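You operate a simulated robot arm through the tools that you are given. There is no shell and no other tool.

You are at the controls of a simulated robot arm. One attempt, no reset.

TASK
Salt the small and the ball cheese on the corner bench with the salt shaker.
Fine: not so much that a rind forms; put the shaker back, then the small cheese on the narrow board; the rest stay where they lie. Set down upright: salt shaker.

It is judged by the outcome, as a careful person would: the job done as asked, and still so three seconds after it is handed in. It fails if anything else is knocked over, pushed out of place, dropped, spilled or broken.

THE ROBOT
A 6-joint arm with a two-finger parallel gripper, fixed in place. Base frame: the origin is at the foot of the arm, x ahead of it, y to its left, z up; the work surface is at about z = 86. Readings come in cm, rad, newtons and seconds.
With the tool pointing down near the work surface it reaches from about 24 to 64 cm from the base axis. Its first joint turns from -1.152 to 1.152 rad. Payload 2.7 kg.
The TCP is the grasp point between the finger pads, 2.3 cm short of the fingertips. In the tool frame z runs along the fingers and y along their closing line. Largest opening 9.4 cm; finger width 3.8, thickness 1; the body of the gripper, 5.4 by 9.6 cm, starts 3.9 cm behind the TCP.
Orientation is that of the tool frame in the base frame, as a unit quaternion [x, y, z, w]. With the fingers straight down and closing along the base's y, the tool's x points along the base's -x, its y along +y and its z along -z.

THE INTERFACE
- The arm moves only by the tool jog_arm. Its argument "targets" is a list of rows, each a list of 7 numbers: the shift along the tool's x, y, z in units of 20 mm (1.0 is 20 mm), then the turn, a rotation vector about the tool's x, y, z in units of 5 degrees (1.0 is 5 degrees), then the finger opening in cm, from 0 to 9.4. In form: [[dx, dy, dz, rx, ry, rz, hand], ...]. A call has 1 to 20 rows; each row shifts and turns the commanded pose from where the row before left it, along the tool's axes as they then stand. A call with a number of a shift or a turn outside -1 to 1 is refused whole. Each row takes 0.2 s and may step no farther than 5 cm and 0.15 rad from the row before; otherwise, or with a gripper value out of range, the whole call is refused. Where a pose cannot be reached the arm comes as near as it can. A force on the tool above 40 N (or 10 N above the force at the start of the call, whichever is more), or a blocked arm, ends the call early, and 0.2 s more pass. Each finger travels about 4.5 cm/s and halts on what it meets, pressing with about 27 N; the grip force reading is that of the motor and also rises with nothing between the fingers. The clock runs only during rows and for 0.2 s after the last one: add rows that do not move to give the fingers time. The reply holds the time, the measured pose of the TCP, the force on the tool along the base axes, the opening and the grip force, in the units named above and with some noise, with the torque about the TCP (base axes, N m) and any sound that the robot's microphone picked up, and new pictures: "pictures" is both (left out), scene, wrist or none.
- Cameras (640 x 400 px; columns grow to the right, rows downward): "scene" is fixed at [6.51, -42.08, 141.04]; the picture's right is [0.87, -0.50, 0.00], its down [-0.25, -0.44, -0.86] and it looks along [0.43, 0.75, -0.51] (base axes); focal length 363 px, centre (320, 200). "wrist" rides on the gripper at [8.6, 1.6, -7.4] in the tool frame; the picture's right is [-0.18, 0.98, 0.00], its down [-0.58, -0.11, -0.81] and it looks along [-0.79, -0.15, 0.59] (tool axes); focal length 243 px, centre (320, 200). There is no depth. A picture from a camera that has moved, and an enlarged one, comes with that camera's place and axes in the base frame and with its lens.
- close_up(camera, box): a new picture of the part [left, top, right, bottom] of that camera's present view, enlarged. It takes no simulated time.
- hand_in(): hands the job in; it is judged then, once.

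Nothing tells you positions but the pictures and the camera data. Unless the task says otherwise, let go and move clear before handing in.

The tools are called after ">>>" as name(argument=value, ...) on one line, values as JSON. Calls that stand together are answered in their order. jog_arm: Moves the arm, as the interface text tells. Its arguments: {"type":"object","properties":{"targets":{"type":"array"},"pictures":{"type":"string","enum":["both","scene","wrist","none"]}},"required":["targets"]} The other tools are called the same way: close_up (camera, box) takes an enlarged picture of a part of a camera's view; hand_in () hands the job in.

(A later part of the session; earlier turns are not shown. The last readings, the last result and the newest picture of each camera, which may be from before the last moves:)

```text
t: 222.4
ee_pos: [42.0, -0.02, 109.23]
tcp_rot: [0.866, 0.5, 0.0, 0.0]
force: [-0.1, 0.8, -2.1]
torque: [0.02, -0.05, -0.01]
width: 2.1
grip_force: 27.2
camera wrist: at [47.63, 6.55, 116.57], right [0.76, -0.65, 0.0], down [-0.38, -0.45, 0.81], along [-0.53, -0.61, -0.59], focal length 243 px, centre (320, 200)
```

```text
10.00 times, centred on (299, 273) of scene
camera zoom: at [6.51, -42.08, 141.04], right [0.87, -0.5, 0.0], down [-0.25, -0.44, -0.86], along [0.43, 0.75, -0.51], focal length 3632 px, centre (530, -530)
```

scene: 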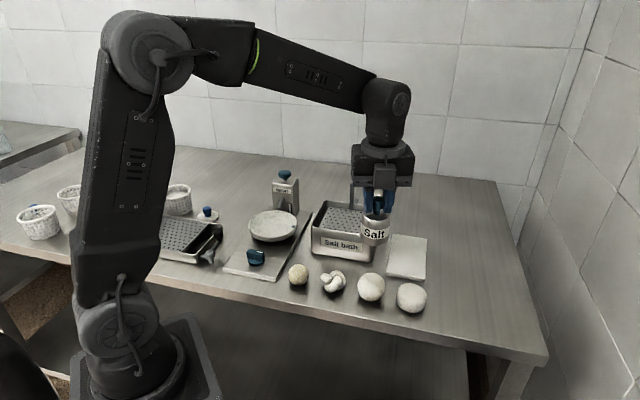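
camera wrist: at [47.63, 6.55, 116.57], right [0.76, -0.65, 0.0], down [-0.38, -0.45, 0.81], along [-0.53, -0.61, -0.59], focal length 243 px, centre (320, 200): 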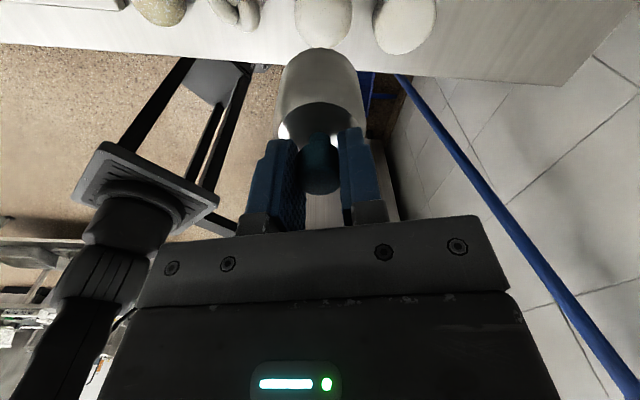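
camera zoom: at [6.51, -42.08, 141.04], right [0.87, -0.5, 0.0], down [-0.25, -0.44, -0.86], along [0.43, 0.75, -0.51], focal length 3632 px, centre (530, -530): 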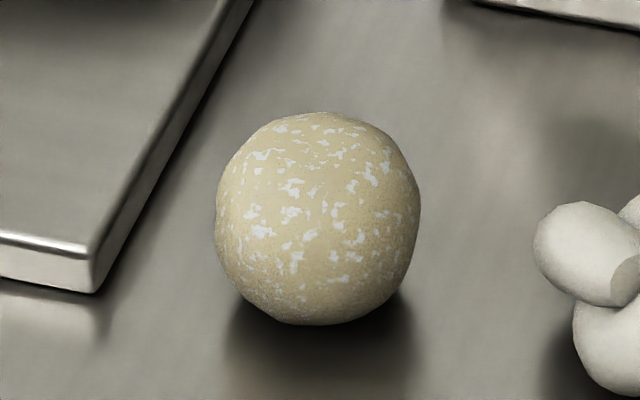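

The knot and others are clean; small has turned yellowish with flecks. Now lowering over the ball to ~1 cm and checking alignment before any shake.

>>> jog_arm(targets=[[0, 0, 0.8, 0, 0, 0, 1], [0, 0, 0.8, 0, 0, 0, 1], [0, 0, 0.8, 0, 0, 0, 1], [0, 0, 0.8, 0, 0, 0, 1], [0, 0, 0.7, 0, 0, 0, 1], [0, 0, 0, 0, 0, 0, 1]], pictures="none")

>>> close_up(camera="scene", box=[340, 235, 405, 310])

>>> close_up(camera="wrist", box=[200, 0, 440, 160])

```text
t: 223.8
ee_pos: [41.94, -0.07, 101.2]
tcp_rot: [0.866, 0.5, 0.001, 0.0]
force: [0.4, -0.5, -1.0]
torque: [-0.01, 0.02, 0.0]
width: 2.07
grip_force: 26.8
```

```text
5.33 times, centred on (372, 272) of scene
camera zoom: at [6.51, -42.08, 141.04], right [0.87, -0.5, 0.0], down [-0.25, -0.44, -0.86], along [0.43, 0.75, -0.51], focal length 1937 px, centre (40, -187)
```

zoom: 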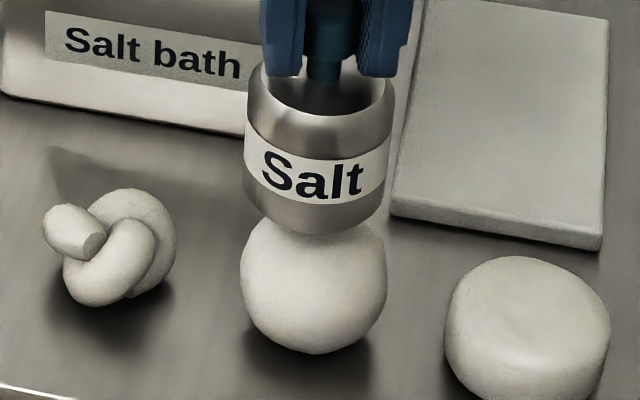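

```text
2.50 times, centred on (320, 80) of wrist
camera zoom: at [47.61, 6.55, 108.67], right [0.76, -0.65, 0.0], down [-0.39, -0.45, 0.81], along [-0.53, -0.61, -0.59], focal length 606 px, centre (320, 500)
```

zoom: 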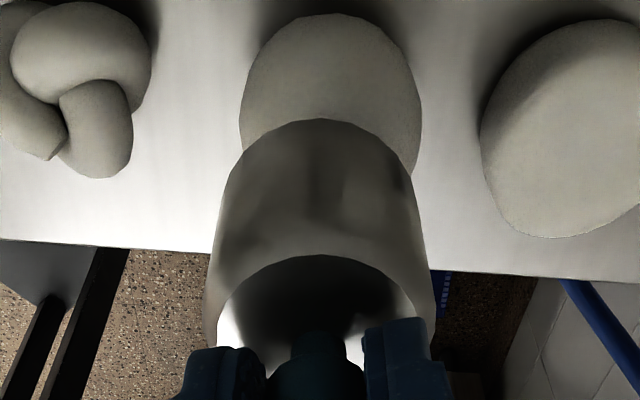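

Aligned and still plain. One single gentle sideways out-and-back first, then look.

>>> jog_arm(targets=[[0.5, 0.5, 0, 0, 0, 0, 1], [-1, -1, 0, 0, 0, 0, 1], [0.5, 0.5, 0, 0, 0, 0, 1]], pictures="none")

>>> close_up(camera="scene", box=[340, 235, 405, 310])

>>> close_up(camera="wrist", box=[200, 0, 440, 160])

```text
t: 224.6
ee_pos: [41.95, 0.07, 101.33]
tcp_rot: [0.866, 0.5, 0.0, 0.0]
force: [0.3, 0.3, -1.2]
torque: [0.0, 0.02, -0.02]
width: 2.09
grip_force: 27.3
```

```text
5.33 times, centred on (372, 272) of scene
camera zoom: at [6.51, -42.08, 141.04], right [0.87, -0.5, 0.0], down [-0.25, -0.44, -0.86], along [0.43, 0.75, -0.51], focal length 1937 px, centre (40, -187)
```

zoom: 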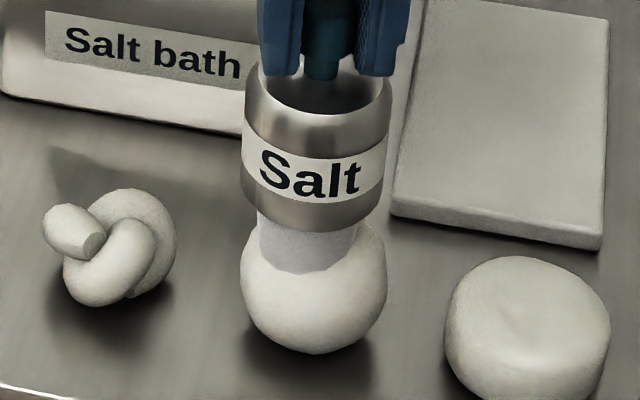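

```text
2.50 times, centred on (320, 80) of wrist
camera zoom: at [47.57, 6.66, 108.66], right [0.76, -0.65, 0.0], down [-0.39, -0.45, 0.81], along [-0.53, -0.61, -0.59], focal length 606 px, centre (320, 500)
```

zoom: 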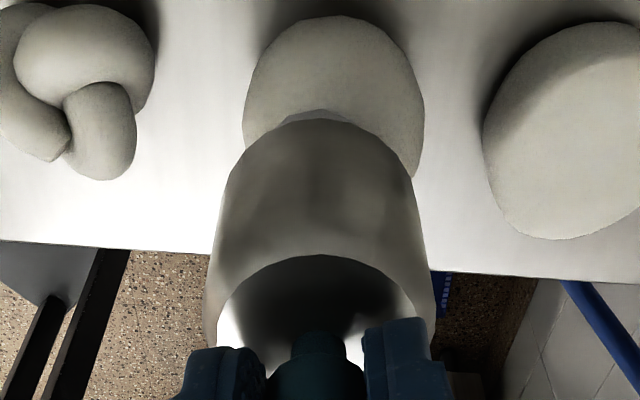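

I can see it now: a pale stream of salt falls from the base during the sideways shake. I'll hold still briefly and see the ball's state.

>>> jog_arm(targets=[[0, 0, -0.6, 0, 0, 0, 1]], pictures="none")

>>> close_up(camera="scene", box=[340, 235, 405, 310])

>>> close_up(camera="wrist", box=[200, 0, 440, 160])

```text
t: 225.0
ee_pos: [41.82, 0.03, 102.52]
tcp_rot: [0.866, 0.5, 0.0, 0.0]
force: [-0.1, -0.2, -1.8]
torque: [0.04, 0.02, 0.03]
width: 2.04
grip_force: 26.5
```

```text
5.33 times, centred on (372, 272) of scene
camera zoom: at [6.51, -42.08, 141.04], right [0.87, -0.5, 0.0], down [-0.25, -0.44, -0.86], along [0.43, 0.75, -0.51], focal length 1937 px, centre (40, -187)
```

zoom: 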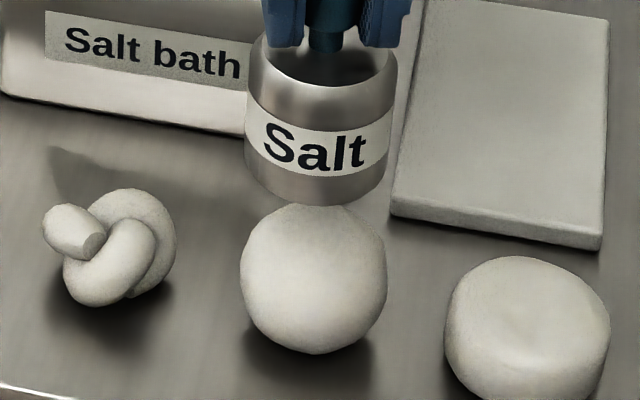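

```text
2.50 times, centred on (320, 80) of wrist
camera zoom: at [47.61, 6.6, 109.91], right [0.76, -0.65, 0.0], down [-0.39, -0.45, 0.81], along [-0.52, -0.61, -0.59], focal length 606 px, centre (320, 500)
```

zoom: 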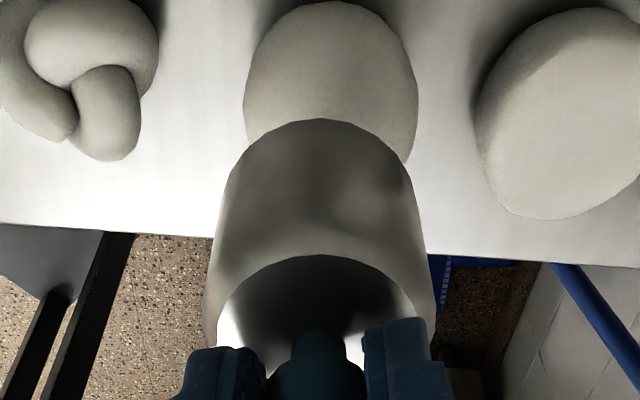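

The stream has stopped. I'll rise a little more to see the ball's crown clearly.

>>> jog_arm(targets=[[0, 0, -0.7, 0, 0, 0, 1], [0, 0, -0.7, 0, 0, 0, 1], [0, 0, -0.7, 0, 0, 0, 1]], pictures="none")

>>> close_up(camera="scene", box=[360, 271, 382, 285])

>>> close_up(camera="scene", box=[345, 260, 400, 310])

```text
t: 225.8
ee_pos: [42.05, 0.03, 106.86]
tcp_rot: [0.866, 0.5, 0.001, -0.001]
force: [-0.2, 0.8, -1.7]
torque: [0.0, -0.03, 0.04]
width: 2.07
grip_force: 27.0
```

```text
16.00 times, centred on (371, 278) of scene
camera zoom: at [6.51, -42.08, 141.04], right [0.87, -0.5, 0.0], down [-0.25, -0.44, -0.86], along [0.43, 0.75, -0.51], focal length 5812 px, centre (-496, -1048)
```

zoom: 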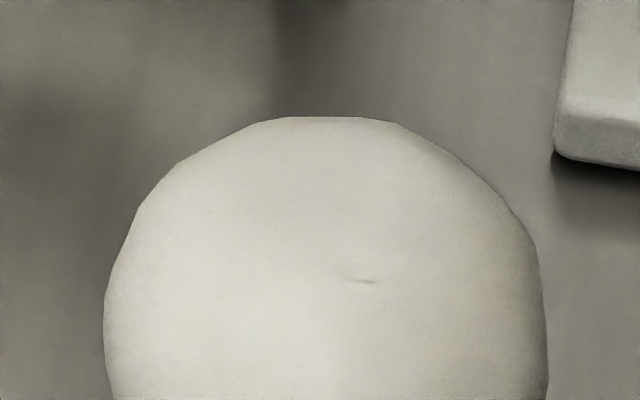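

```text
8.00 times, centred on (372, 285) of scene
camera zoom: at [6.51, -42.08, 141.04], right [0.87, -0.5, 0.0], down [-0.25, -0.44, -0.86], along [0.43, 0.75, -0.51], focal length 2906 px, centre (-100, -480)
```

zoom: 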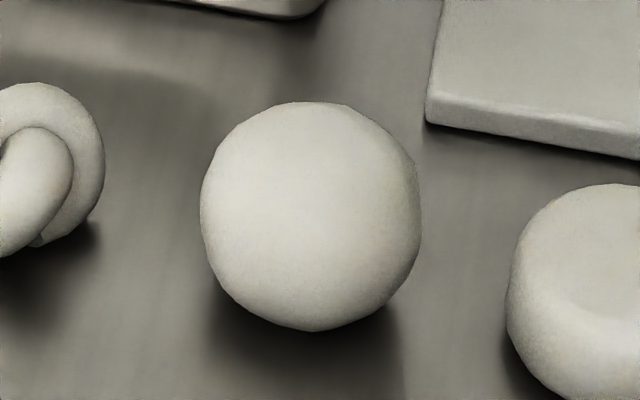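

Still plain after one cycle. Going back down for another single cycle, then look (flecks would show on the visible front).

>>> jog_arm(targets=[[0, 0, 0.9, 0, 0, 0, 1], [0, 0, 0.9, 0, 0, 0, 1], [0, 0, 0.9, 0, 0, 0, 1], [0, 0, 0, 0, 0, 0, 1], [0.5, 0.5, 0, 0, 0, 0, 1], [-1, -1, 0, 0, 0, 0, 1], [0.5, 0.5, 0, 0, 0, 0, 1]], pictures="none")

>>> close_up(camera="scene", box=[340, 235, 405, 310])

>>> close_up(camera="scene", box=[350, 268, 392, 306])

```text
t: 227.4
ee_pos: [41.95, -0.06, 101.43]
tcp_rot: [0.866, 0.5, -0.001, 0.0]
force: [-0.2, -0.3, -1.7]
torque: [0.02, 0.0, -0.02]
width: 2.09
grip_force: 26.8
```

```text
5.33 times, centred on (372, 272) of scene
camera zoom: at [6.51, -42.08, 141.04], right [0.87, -0.5, 0.0], down [-0.25, -0.44, -0.86], along [0.43, 0.75, -0.51], focal length 1937 px, centre (40, -187)
```

zoom: 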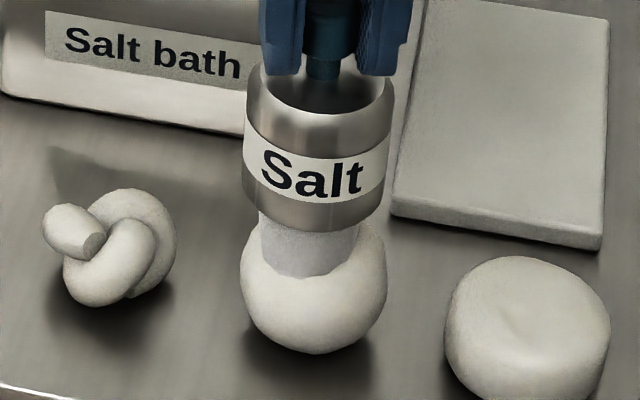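

```text
10.53 times, centred on (371, 287) of scene
camera zoom: at [6.51, -42.08, 141.04], right [0.87, -0.5, 0.0], down [-0.25, -0.44, -0.86], along [0.43, 0.75, -0.51], focal length 3824 px, centre (-217, -716)
```

zoom: 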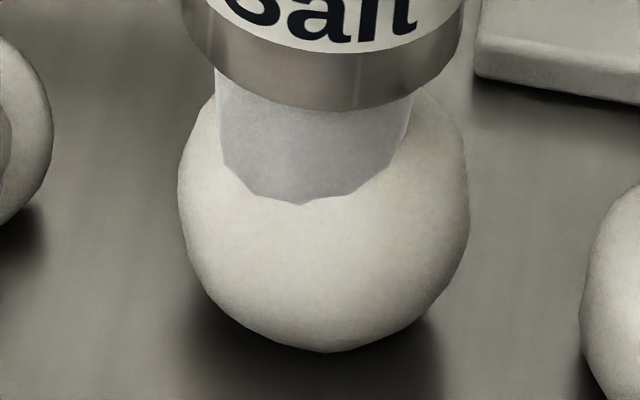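

The falling column is clear and lands on the ball. I'll continue with smaller strokes (±1 cm) to keep all of it on the ball, one cycle at a time.

>>> jog_arm(targets=[[0.35, 0.35, 0, 0, 0, 0, 1], [-0.7, -0.7, 0, 0, 0, 0, 1], [0.35, 0.35, 0, 0, 0, 0, 1]], pictures="none")

>>> close_up(camera="scene", box=[350, 268, 392, 306])

>>> close_up(camera="scene", box=[280, 220, 440, 320])

```text
t: 228.2
ee_pos: [41.85, 0.03, 101.56]
tcp_rot: [0.866, 0.5, 0.001, 0.0]
force: [-0.7, -0.2, -1.3]
torque: [0.0, -0.01, -0.01]
width: 2.08
grip_force: 27.0
```

```text
10.53 times, centred on (371, 287) of scene
camera zoom: at [6.51, -42.08, 141.04], right [0.87, -0.5, 0.0], down [-0.25, -0.44, -0.86], along [0.43, 0.75, -0.51], focal length 3824 px, centre (-217, -716)
```

zoom: 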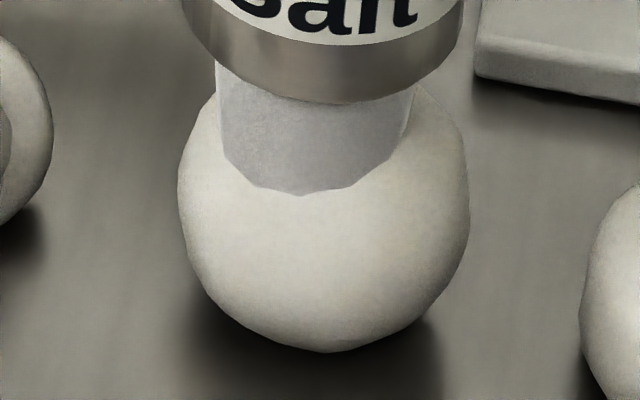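

```text
4.00 times, centred on (360, 270) of scene
camera zoom: at [6.51, -42.08, 141.04], right [0.87, -0.5, 0.0], down [-0.25, -0.44, -0.86], along [0.43, 0.75, -0.51], focal length 1453 px, centre (160, -80)
```

zoom: 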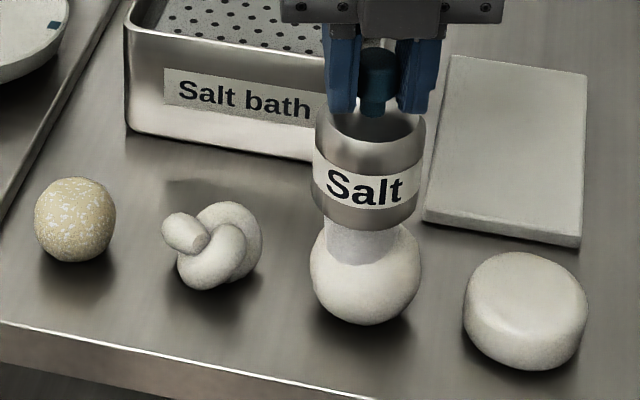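

Smaller strokes work too. Another single cycle and look.

>>> jog_arm(targets=[[0.35, 0.35, 0, 0, 0, 0, 1], [-0.7, -0.7, 0, 0, 0, 0, 1], [0.35, 0.35, 0, 0, 0, 0, 1]], pictures="none")

>>> close_up(camera="scene", box=[350, 268, 392, 306])

>>> close_up(camera="wrist", box=[200, 0, 440, 160])

```text
t: 229.0
ee_pos: [41.98, 0.12, 101.37]
tcp_rot: [0.866, 0.5, 0.0, 0.0]
force: [-0.1, 0.1, -1.0]
torque: [-0.02, -0.02, -0.02]
width: 2.08
grip_force: 26.8
```

```text
10.53 times, centred on (371, 287) of scene
camera zoom: at [6.51, -42.08, 141.04], right [0.87, -0.5, 0.0], down [-0.25, -0.44, -0.86], along [0.43, 0.75, -0.51], focal length 3824 px, centre (-217, -716)
```

zoom: 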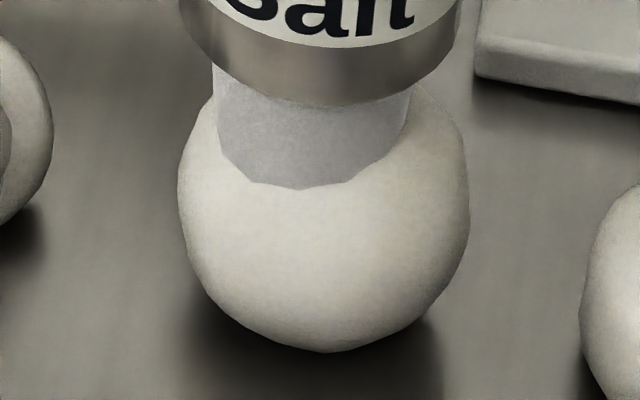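

```text
2.50 times, centred on (320, 80) of wrist
camera zoom: at [47.63, 6.7, 108.74], right [0.76, -0.65, 0.0], down [-0.38, -0.45, 0.81], along [-0.53, -0.61, -0.59], focal length 606 px, centre (320, 500)
```

zoom: 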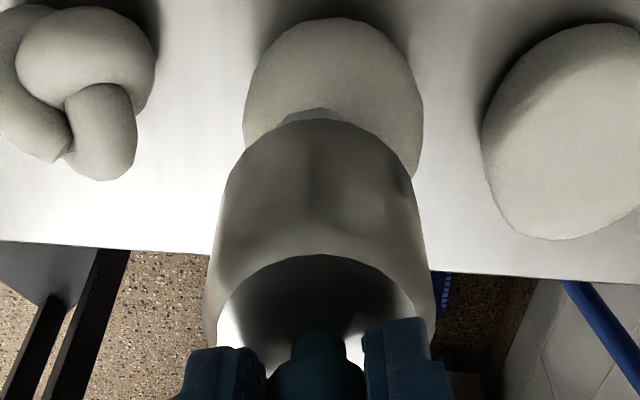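

No flecks yet. One more cycle.

>>> jog_arm(targets=[[0.35, 0.35, 0, 0, 0, 0, 1], [-0.7, -0.7, 0, 0, 0, 0, 1], [0.35, 0.35, 0, 0, 0, 0, 1]], pictures="none")

>>> close_up(camera="scene", box=[350, 268, 392, 306])

```text
t: 229.8
ee_pos: [42.12, 0.05, 101.47]
tcp_rot: [0.866, 0.5, 0.0, 0.0]
force: [-0.2, -0.4, -1.6]
torque: [-0.02, 0.02, -0.01]
width: 2.12
grip_force: 27.2
```

```text
10.53 times, centred on (371, 287) of scene
camera zoom: at [6.51, -42.08, 141.04], right [0.87, -0.5, 0.0], down [-0.25, -0.44, -0.86], along [0.43, 0.75, -0.51], focal length 3824 px, centre (-217, -716)
```

zoom: 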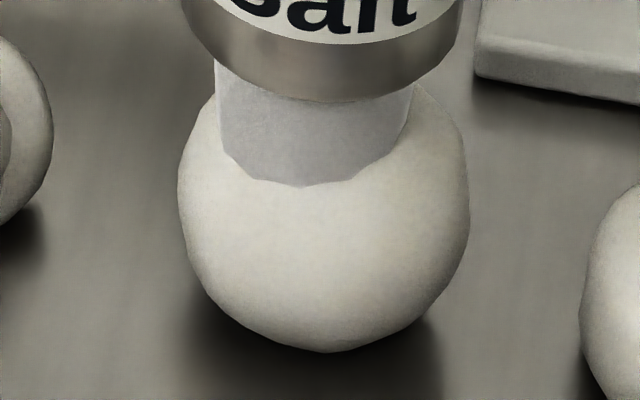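

Still plain. Continuing one cycle at a time.

>>> jog_arm(targets=[[0.35, 0.35, 0, 0, 0, 0, 1], [-0.7, -0.7, 0, 0, 0, 0, 1], [0.35, 0.35, 0, 0, 0, 0, 1]], pictures="none")

>>> close_up(camera="scene", box=[350, 268, 392, 306])

>>> jog_arm(targets=[[0.35, 0.35, 0, 0, 0, 0, 1], [-0.7, -0.7, 0, 0, 0, 0, 1], [0.35, 0.35, 0, 0, 0, 0, 1]], pictures="none")

>>> close_up(camera="scene", box=[350, 268, 392, 306])

```text
t: 230.6
ee_pos: [41.9, 0.08, 101.44]
tcp_rot: [0.866, 0.5, 0.0, 0.0]
force: [0.9, 0.1, -2.4]
torque: [-0.02, 0.0, 0.01]
width: 2.08
grip_force: 27.3
```

```text
10.53 times, centred on (371, 287) of scene
camera zoom: at [6.51, -42.08, 141.04], right [0.87, -0.5, 0.0], down [-0.25, -0.44, -0.86], along [0.43, 0.75, -0.51], focal length 3824 px, centre (-217, -716)
```

zoom: 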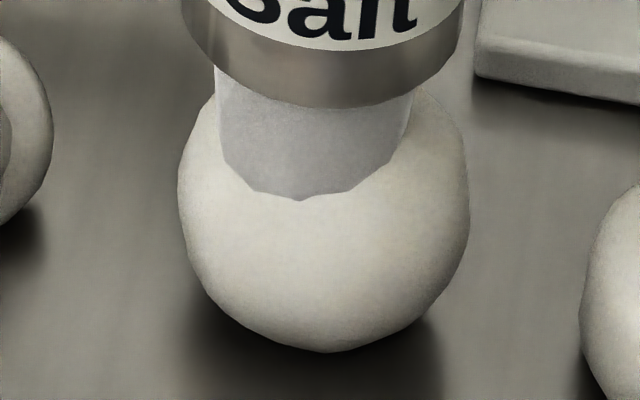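

```text
t: 231.4
ee_pos: [42.13, 0.16, 101.37]
tcp_rot: [0.866, 0.499, -0.001, 0.0]
force: [-0.5, 0.2, -0.7]
torque: [0.0, 0.01, 0.02]
width: 2.12
grip_force: 27.2
```

```text
10.53 times, centred on (371, 287) of scene
camera zoom: at [6.51, -42.08, 141.04], right [0.87, -0.5, 0.0], down [-0.25, -0.44, -0.86], along [0.43, 0.75, -0.51], focal length 3824 px, centre (-217, -716)
```

zoom: 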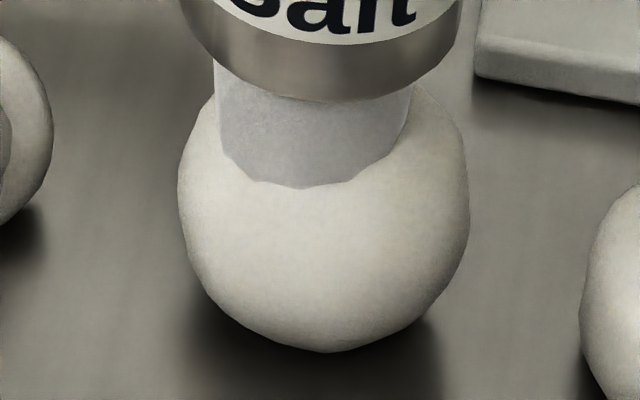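

Still plain; each burst has only one full-speed stroke. I'll use two full strokes per burst now, looking after each.

>>> jog_arm(targets=[[0.35, 0.35, 0, 0, 0, 0, 1], [-0.7, -0.7, 0, 0, 0, 0, 1], [0.7, 0.7, 0, 0, 0, 0, 1], [-0.35, -0.35, 0, 0, 0, 0, 1]], pictures="none")

>>> close_up(camera="scene", box=[350, 268, 392, 306])

```text
t: 232.4
ee_pos: [41.99, 0.18, 101.57]
tcp_rot: [0.866, 0.5, 0.0, 0.0]
force: [-0.9, -0.3, -0.9]
torque: [-0.02, 0.02, 0.0]
width: 2.12
grip_force: 26.9
```

```text
10.53 times, centred on (371, 287) of scene
camera zoom: at [6.51, -42.08, 141.04], right [0.87, -0.5, 0.0], down [-0.25, -0.44, -0.86], along [0.43, 0.75, -0.51], focal length 3824 px, centre (-217, -716)
```

zoom: 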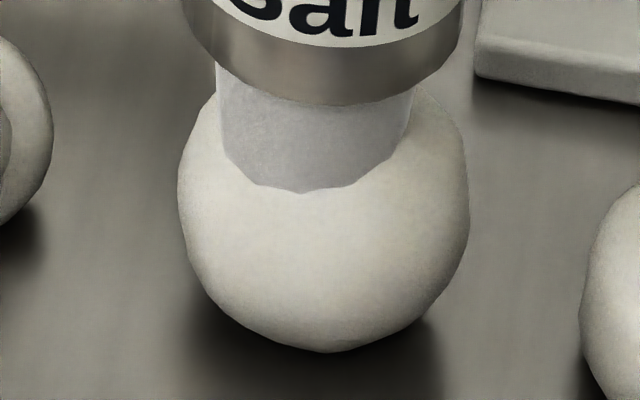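

Not yet. Three full strokes this time.

>>> jog_arm(targets=[[0.35, 0.35, 0, 0, 0, 0, 1], [-0.7, -0.7, 0, 0, 0, 0, 1], [0.7, 0.7, 0, 0, 0, 0, 1], [-0.7, -0.7, 0, 0, 0, 0, 1], [0.35, 0.35, 0, 0, 0, 0, 1]], pictures="none")

>>> close_up(camera="scene", box=[350, 268, 392, 306])

```text
t: 233.6
ee_pos: [42.0, -0.06, 101.4]
tcp_rot: [0.866, 0.5, 0.0, 0.0]
force: [0.1, 0.0, -1.4]
torque: [-0.05, -0.01, -0.01]
width: 2.1
grip_force: 27.1
```

```text
10.53 times, centred on (371, 287) of scene
camera zoom: at [6.51, -42.08, 141.04], right [0.87, -0.5, 0.0], down [-0.25, -0.44, -0.86], along [0.43, 0.75, -0.51], focal length 3824 px, centre (-217, -716)
```

zoom: 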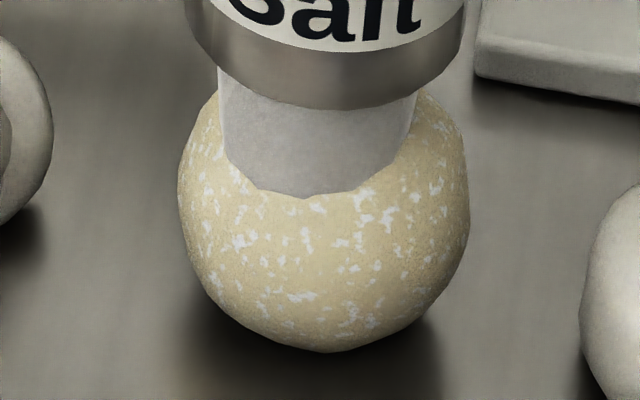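

The ball has just switched to the same look as the small cheese: white salt flecks, first visible stage, no crust. That's enough – no more shaking. I'll rise straight up and let the stream stop.

>>> jog_arm(targets=[[0, 0, -0.5, 0, 0, 0, 1], [0, 0, -0.6, 0, 0, 0, 1], [0, 0, -0.6, 0, 0, 0, 1], [0, 0, -0.6, 0, 0, 0, 1], [0, 0, -0.5, 0, 0, 0, 1], [0, 0, 0, 0, 0, 0, 1]])

>>> close_up(camera="scene", box=[280, 220, 440, 320])

>>> close_up(camera="scene", box=[350, 265, 392, 305])

>>> close_up(camera="scene", box=[278, 253, 320, 293])

```text
t: 235.0
ee_pos: [42.0, -0.06, 106.94]
tcp_rot: [0.866, 0.5, 0.0, 0.0]
force: [0.2, 0.5, -2.2]
torque: [-0.02, -0.03, 0.0]
width: 2.08
grip_force: 26.9
camera wrist: at [47.66, 6.6, 114.39], right [0.76, -0.65, 0.0], down [-0.39, -0.45, 0.81], along [-0.53, -0.61, -0.59], focal length 243 px, centre (320, 200)
```

scene: 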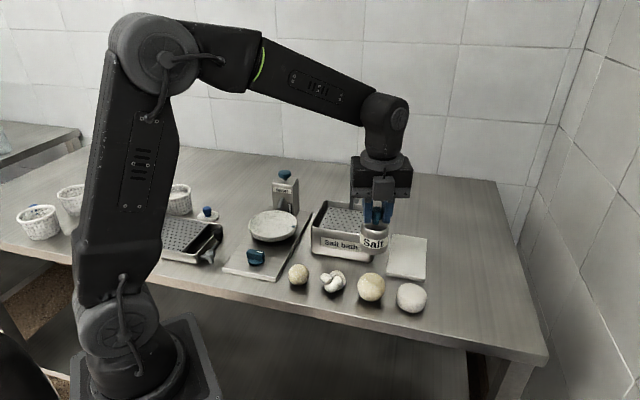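
wrist: 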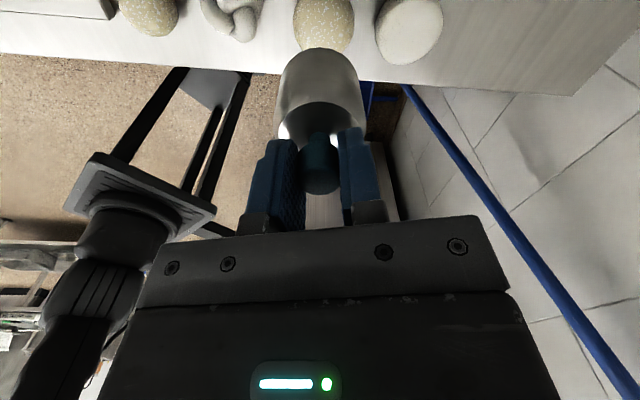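

```text
4.00 times, centred on (360, 270) of scene
camera zoom: at [6.51, -42.08, 141.04], right [0.87, -0.5, 0.0], down [-0.25, -0.44, -0.86], along [0.43, 0.75, -0.51], focal length 1453 px, centre (160, -80)
```

zoom: 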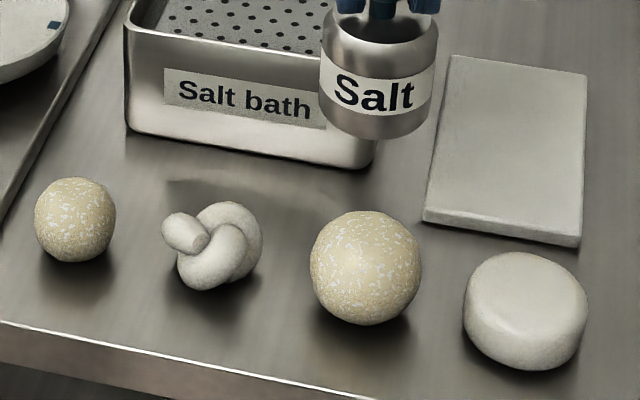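

```text
10.00 times, centred on (371, 285) of scene
camera zoom: at [6.51, -42.08, 141.04], right [0.87, -0.5, 0.0], down [-0.25, -0.44, -0.86], along [0.43, 0.75, -0.51], focal length 3632 px, centre (-190, -650)
```

zoom: 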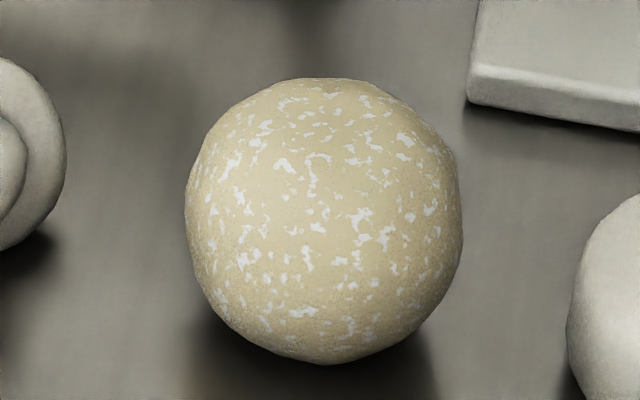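

```text
10.00 times, centred on (299, 273) of scene
camera zoom: at [6.51, -42.08, 141.04], right [0.87, -0.5, 0.0], down [-0.25, -0.44, -0.86], along [0.43, 0.75, -0.51], focal length 3632 px, centre (530, -530)
```

zoom: 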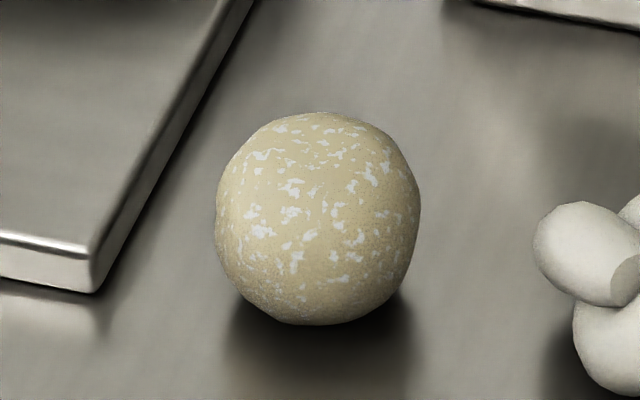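

Both cheeses now look alike, bench and other cheeses clean. I'll carry the shaker home slowly and smoothly so it doesn't shed any more salt.

>>> jog_arm(targets=[[0.1, 0.1, 0, 0, 0, 0, 1], [0.2, 0.22, 0, 0, 0, 0, 1], [0.29, 0.323, 0, 0, 0, 0, 1], [0.29, 0.323, 0, 0, 0, 0, 1], [0.29, 0.323, 0, 0, 0, 0, 1], [0.29, 0.323, 0, 0, 0, 0, 1], [0.29, 0.323, 0, 0, 0, 0, 1], [0.29, 0.323, 0, 0, 0, 0, 1], [0.29, 0.323, 0, 0, 0, 0, 1], [0.29, 0.323, 0, 0, 0, 0, 1], [0.2, 0.36, 0, 0, 0, 0, 1], [0.1, 0.4, 0, 0, 0, 0, 1], [0, 0.42, 0, 0, 0, 0, 1], [-0.06, 0.42, 0, 0, 0, 0, 1], [-0.06, 0.42, 0, 0, 0, 0, 1], [-0.06, 0.42, 0, 0, 0, 0, 1], [-0.06, 0.42, 0, 0, 0, 0, 1], [-0.06, 0.42, 0, 0, 0, 0, 1], [-0.06, 0.42, 0, 0, 0, 0, 1], [-0.06, 0.42, 0, 0, 0, 0, 1]], pictures="scene")

```text
t: 239.2
ee_pos: [56.78, -2.75, 106.97]
tcp_rot: [0.866, 0.5, 0.0, 0.0]
force: [-0.4, -0.6, -1.4]
torque: [0.0, 0.01, 0.0]
width: 2.09
grip_force: 26.4
```

scene: 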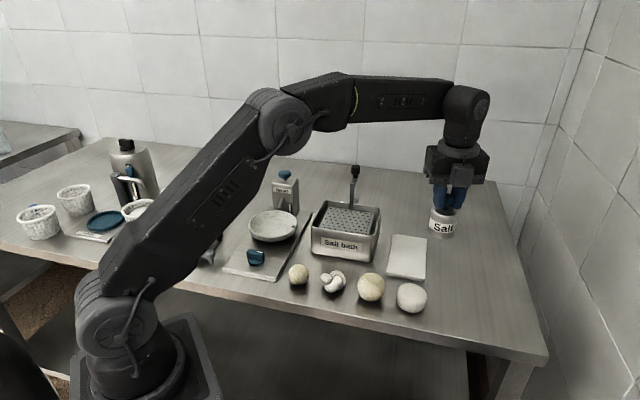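

Nearly there. Finishing the last few centimetres and lowering most of the way.

>>> jog_arm(targets=[[-0.036, 0.36, 0, 0, 0, 0, 1], [-0.036, 0.36, 0, 0, 0, 0, 1], [-0.036, 0.36, 0, 0, 0, 0, 1], [-0.036, 0.36, 0, 0, 0, 0, 1], [-0.036, 0.36, 0, 0, 0, 0, 1], [-0.02, 0.2, 0, 0, 0, 0, 1], [-0.01, 0.09, 0, 0, 0, 0, 1], [0, 0, 0, 0, 0, 0, 1], [0, 0, 0.6, 0, 0, 0, 1], [0, 0, 0.8, 0, 0, 0, 1], [0, 0, 0.9, 0, 0, 0, 1], [0, 0, 0.9, 0, 0, 0, 1], [0, 0, 0.9, 0, 0, 0, 1], [0, 0, 0.9, 0, 0, 0, 1], [0, 0, 0.6, 0, 0, 0, 1], [0, 0, 0.3, 0, 0, 0, 1], [0, 0, 0, 0, 0, 0, 1]])

>>> close_up(camera="scene", box=[400, 200, 520, 310])

```text
t: 242.8
ee_pos: [60.22, -5.1, 95.21]
tcp_rot: [0.866, 0.5, -0.001, 0.001]
force: [-0.2, 0.7, 0.0]
torque: [0.01, -0.01, -0.04]
width: 2.07
grip_force: 26.8
camera wrist: at [65.71, 1.43, 102.59], right [0.76, -0.65, 0.0], down [-0.39, -0.45, 0.81], along [-0.53, -0.61, -0.59], focal length 243 px, centre (320, 200)
```

scene: 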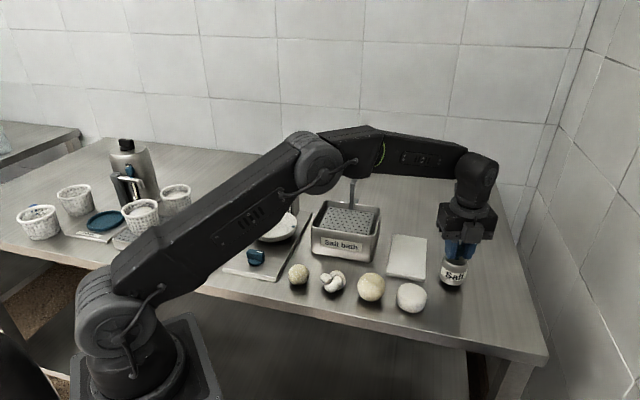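
wrist: 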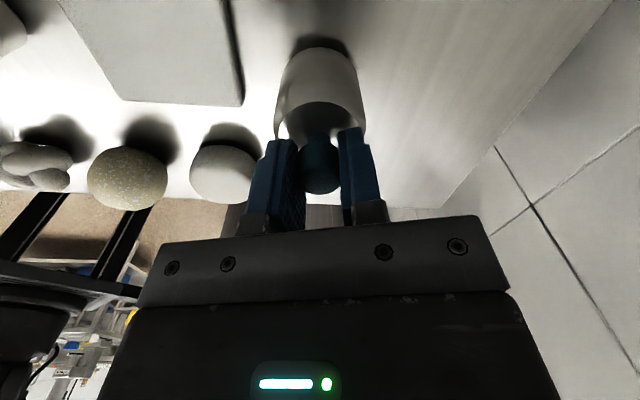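

```text
3.64 times, centred on (460, 255) of scene
camera zoom: at [6.51, -42.08, 141.04], right [0.87, -0.5, 0.0], down [-0.25, -0.44, -0.86], along [0.43, 0.75, -0.51], focal length 1321 px, centre (-189, 0)
```

zoom: 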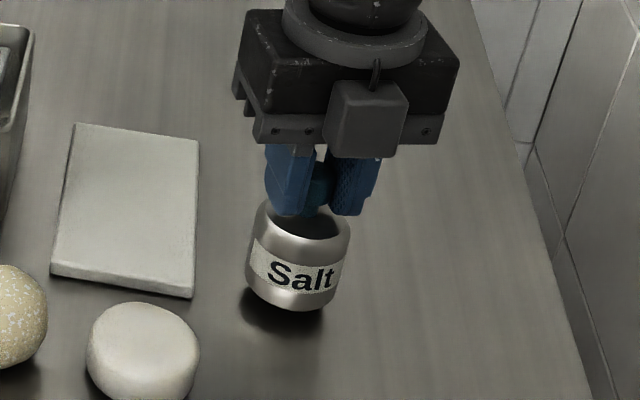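

About 1 cm above its spot. Lowering gently to contact.

>>> jog_arm(targets=[[0, 0, 0.2, 0, 0, 0, 1], [0, 0, 0.15, 0, 0, 0, 1], [0, 0, 0.1, 0, 0, 0, 1], [0, 0, 0, 0, 0, 0, 1]], pictures="none")

```text
t: 243.8
ee_pos: [60.34, -5.16, 94.29]
tcp_rot: [0.866, 0.5, 0.0, 0.0]
force: [-0.1, 1.1, -1.7]
torque: [-0.01, 0.0, 0.0]
width: 2.1
grip_force: 27.1
```

Not quite touching. A hair lower.

>>> jog_arm(targets=[[0, 0, 0.06, 0, 0, 0, 1], [0, 0, 0.04, 0, 0, 0, 1], [0, 0, 0, 0, 0, 0, 1]], pictures="scene")

>>> close_up(camera="scene", box=[400, 200, 520, 310])

```text
t: 244.6
ee_pos: [60.22, -5.22, 94.25]
tcp_rot: [0.866, 0.5, 0.0, 0.001]
force: [-3.5, -0.8, 9.6]
torque: [-0.04, 0.21, 0.0]
width: 2.07
grip_force: 26.9
```

scene: 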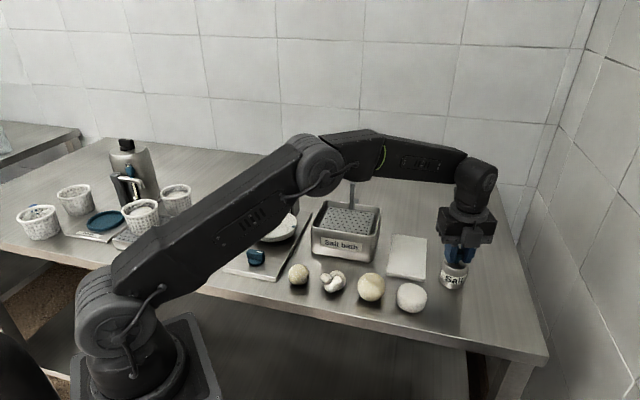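

```text
3.64 times, centred on (460, 255) of scene
camera zoom: at [6.48, -42.08, 141.04], right [0.87, -0.5, 0.0], down [-0.25, -0.44, -0.86], along [0.43, 0.75, -0.51], focal length 1321 px, centre (-189, 0)
```

zoom: 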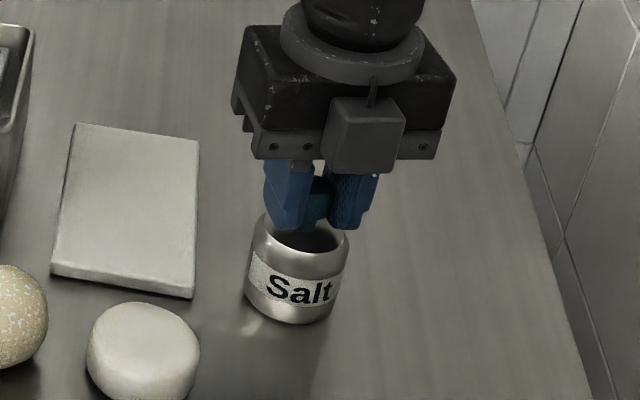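

Set down firmly. Easing off, opening and rising straight up.

>>> jog_arm(targets=[[0, 0, -0.05, 0, 0, 0, 1], [0, 0, 0, 0, 0, 0, 2.6], [0, 0, 0, 0, 0, 0, 4], [0, 0, 0, 0, 0, 0, 6], [0, 0, 0, 0, 0, 0, 8], [0, 0, 0, 0, 0, 0, 9], [0, 0, -0.5, 0, 0, 0, 9], [0, 0, -0.9, 0, 0, 0, 9], [0, 0, -0.9, 0, 0, 0, 9], [0, 0, -0.9, 0, 0, 0, 9], [0, 0, -0.9, 0, 0, 0, 9], [0, 0, -0.9, 0, 0, 0, 9], [0, 0, -0.9, 0, 0, 0, 9]])

>>> close_up(camera="scene", box=[270, 210, 490, 340])

>>> close_up(camera="scene", box=[420, 235, 490, 305])

```text
t: 247.4
ee_pos: [60.19, -5.2, 106.1]
tcp_rot: [0.866, 0.501, 0.0, 0.0]
force: [0.7, 0.8, -0.2]
torque: [-0.02, -0.02, 0.02]
width: 9.0
grip_force: 0.1
camera wrist: at [65.81, 1.4, 113.37], right [0.76, -0.65, 0.0], down [-0.38, -0.45, 0.81], along [-0.53, -0.61, -0.59], focal length 243 px, centre (320, 200)
```

scene: 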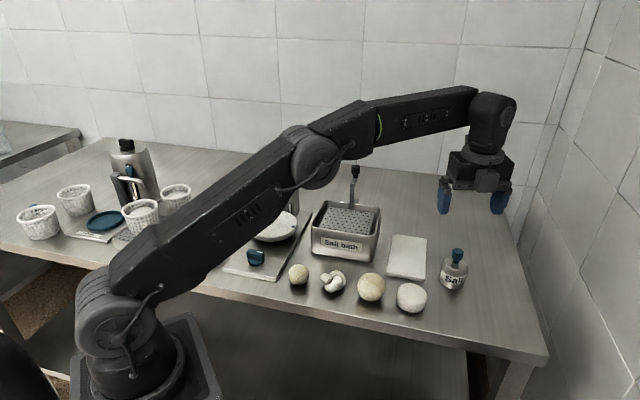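
wrist: 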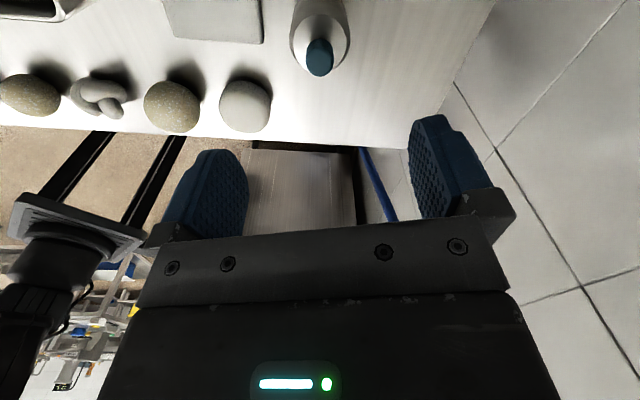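

```text
2.91 times, centred on (380, 275) of scene
camera zoom: at [6.51, -42.08, 141.04], right [0.87, -0.5, 0.0], down [-0.25, -0.44, -0.86], along [0.43, 0.75, -0.51], focal length 1057 px, centre (146, -18)
```

zoom: 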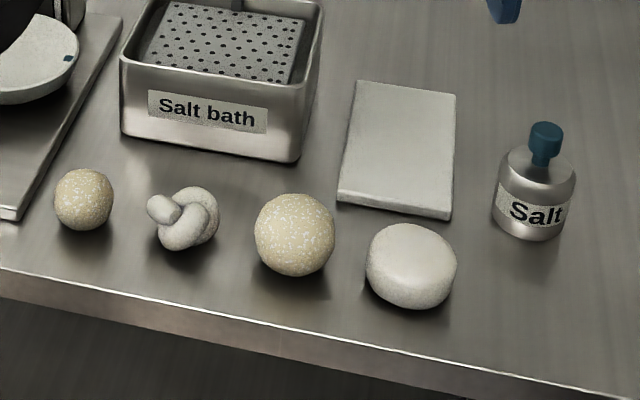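

```text
5.71 times, centred on (455, 270) of scene
camera zoom: at [6.51, -42.08, 141.04], right [0.87, -0.5, 0.0], down [-0.25, -0.44, -0.86], along [0.43, 0.75, -0.51], focal length 2076 px, centre (-451, -200)
```

zoom: 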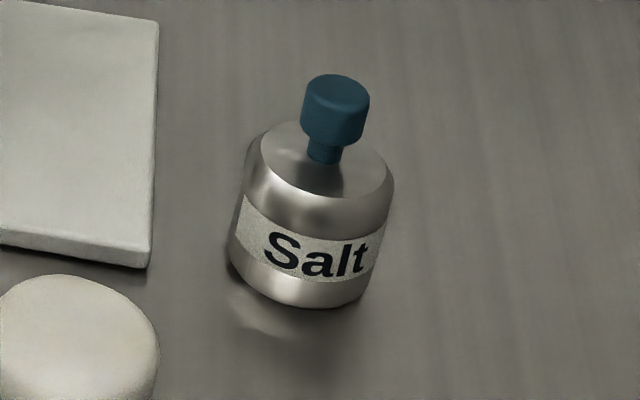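

The shaker stands upright within ~2 mm of its original place, and nothing else moved. Next: the small cheese onto the narrow white board. I'll turn the open gripper so it closes across the cheese row.

>>> jog_arm(targets=[[0, 0, -0.5, 0, 0, -1, 9], [0, 0, 0, 0, 0, -1, 9], [0, 0, 0, 0, 0, -1, 9], [0, 0, 0, 0, 0, -1, 9], [0, 0, 0, 0, 0, -1, 9], [0, 0, 0, 0, 0, -1, 9], [0, 0, 0, 0, 0, -1, 9], [0, 0, 0, 0, 0, -1, 9], [0, 0, 0, 0, 0, -1, 9], [0, 0, 0, 0, 0, -1, 9], [0, 0, 0, 0, 0, -1, 9], [0, 0, 0, 0, 0, -1, 9], [0, 0, 0, 0, 0, -1, 9], [0, 0, 0, 0, 0, -1, 9], [0, 0, 0, 0, 0, -1, 9]], pictures="none")

```text
t: 250.6
ee_pos: [60.09, -5.02, 107.06]
tcp_rot: [0.382, 0.924, 0.0, 0.0]
force: [-0.5, -0.2, -0.1]
torque: [0.04, -0.01, 0.0]
width: 9.0
grip_force: 0.1
```

Now moving over to above the small cheese.

>>> jog_arm(targets=[[0.932, -0.26, 0, 0, 0, 0, 9], [0.932, -0.26, 0, 0, 0, 0, 9], [0.932, -0.26, 0, 0, 0, 0, 9], [0.932, -0.26, 0, 0, 0, 0, 9], [0.932, -0.26, 0, 0, 0, 0, 9], [0.932, -0.26, 0, 0, 0, 0, 9], [0.932, -0.26, 0, 0, 0, 0, 9], [0.932, -0.26, 0, 0, 0, 0, 9], [0.932, -0.26, 0, 0, 0, 0, 9], [0.932, -0.26, 0, 0, 0, 0, 9], [0.932, -0.26, 0, 0, 0, 0, 9], [0.932, -0.26, 0, 0, 0, 0, 9], [0.932, -0.26, 0, 0, 0, 0, 9], [0.932, -0.26, 0, 0, 0, 0, 9], [0.932, -0.26, 0, 0, 0, 0, 9], [0.932, -0.26, 0, 0, 0, 0, 9], [0.932, -0.26, 0, 0, 0, 0, 9], [0, 0, 0, 0, 0, 0, 9]])

>>> close_up(camera="wrist", box=[160, 0, 480, 200])

```text
t: 254.4
ee_pos: [31.57, 10.97, 106.97]
tcp_rot: [0.382, 0.924, 0.0, 0.0]
force: [-0.3, -1.1, -0.9]
torque: [0.02, 0.01, 0.04]
width: 8.99
grip_force: 0.1
camera wrist: at [26.41, 18.17, 114.33], right [0.83, 0.56, 0.0], down [0.33, -0.49, 0.81], along [0.46, -0.67, -0.59], focal length 243 px, centre (320, 200)
```

scene: 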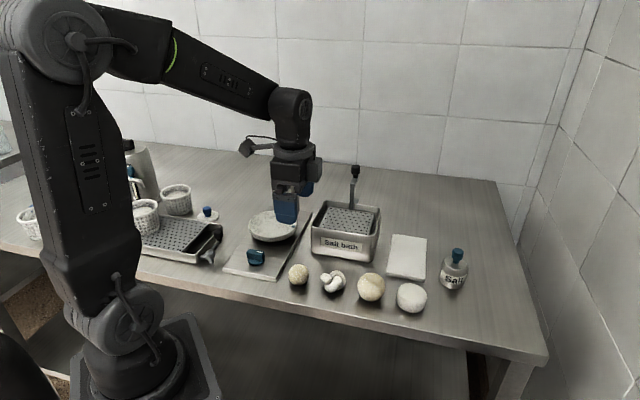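
wrist: 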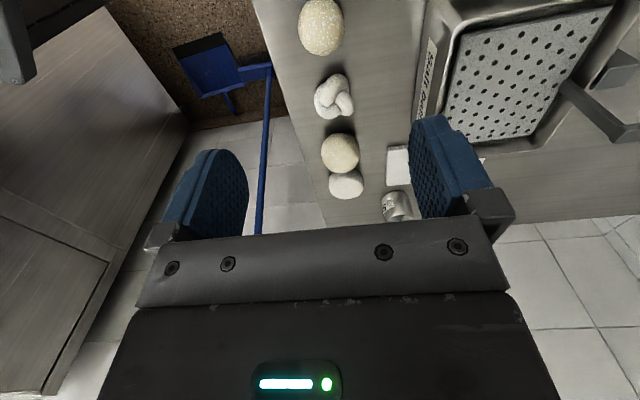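

```text
2.00 times, centred on (320, 100) of wrist
camera zoom: at [26.41, 18.17, 114.33], right [0.83, 0.56, 0.0], down [0.33, -0.49, 0.81], along [0.46, -0.67, -0.59], focal length 485 px, centre (320, 400)
```

zoom: 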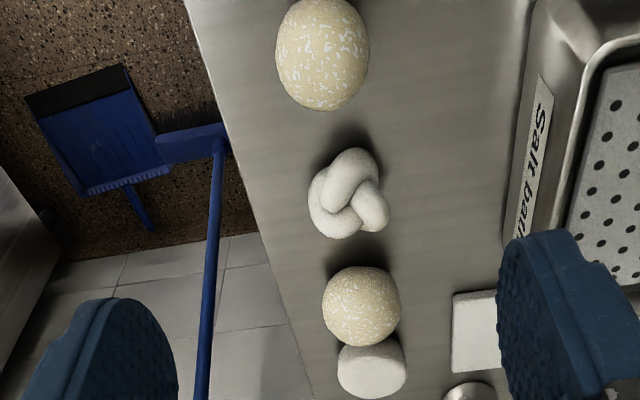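

The small cheese is right under the gripper (at ~[31.47,11.05]). Descending with moderate opening, stopping just above for a check.

>>> jog_arm(targets=[[0.05, 0, 1, 0, 0, 0, 7.5], [0, 0, 1, 0, 0, 0, 7.5], [0, 0, 1, 0, 0, 0, 7.5], [0, 0, 1, 0, 0, 0, 7.5], [0, 0, 1, 0, 0, 0, 7.5], [0, 0, 1, 0, 0, 0, 7.5], [0, 0, 0.8, 0, 0, 0, 7.5], [0, 0, 0, 0, 0, 0, 7.5]])

>>> close_up(camera="wrist", box=[190, 40, 460, 240])

>>> close_up(camera="scene", box=[250, 210, 350, 310])

```text
t: 256.2
ee_pos: [31.41, 11.17, 93.25]
tcp_rot: [0.383, 0.924, -0.001, 0.0]
force: [-0.9, 0.6, -0.8]
torque: [0.03, 0.0, -0.04]
width: 7.51
grip_force: 0.1
camera wrist: at [26.39, 18.31, 100.67], right [0.83, 0.56, 0.0], down [0.33, -0.49, 0.81], along [0.46, -0.67, -0.59], focal length 243 px, centre (320, 200)
```

scene: 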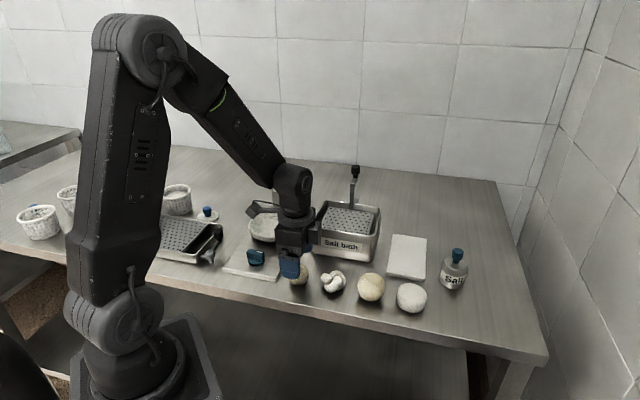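
wrist: 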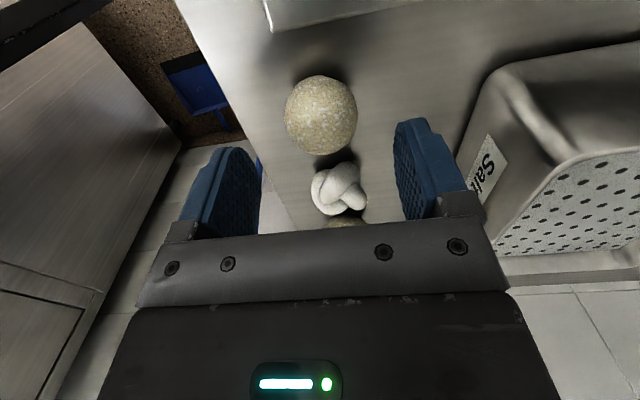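

```text
2.00 times, centred on (325, 140) of wrist
camera zoom: at [26.39, 18.31, 100.67], right [0.83, 0.56, 0.0], down [0.33, -0.49, 0.81], along [0.46, -0.67, -0.59], focal length 485 px, centre (310, 320)
```

zoom: 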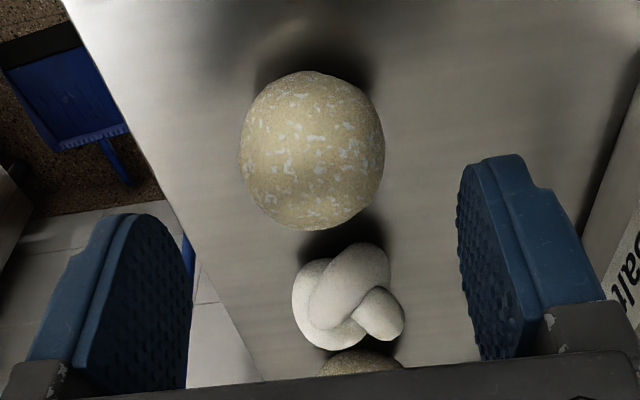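

```text
4.00 times, centred on (300, 260) of scene
camera zoom: at [6.51, -42.08, 141.04], right [0.87, -0.5, 0.0], down [-0.25, -0.44, -0.86], along [0.43, 0.75, -0.51], focal length 1453 px, centre (400, -40)
```

zoom: 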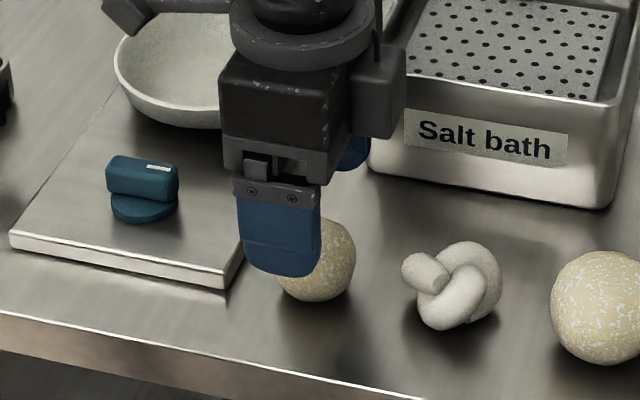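

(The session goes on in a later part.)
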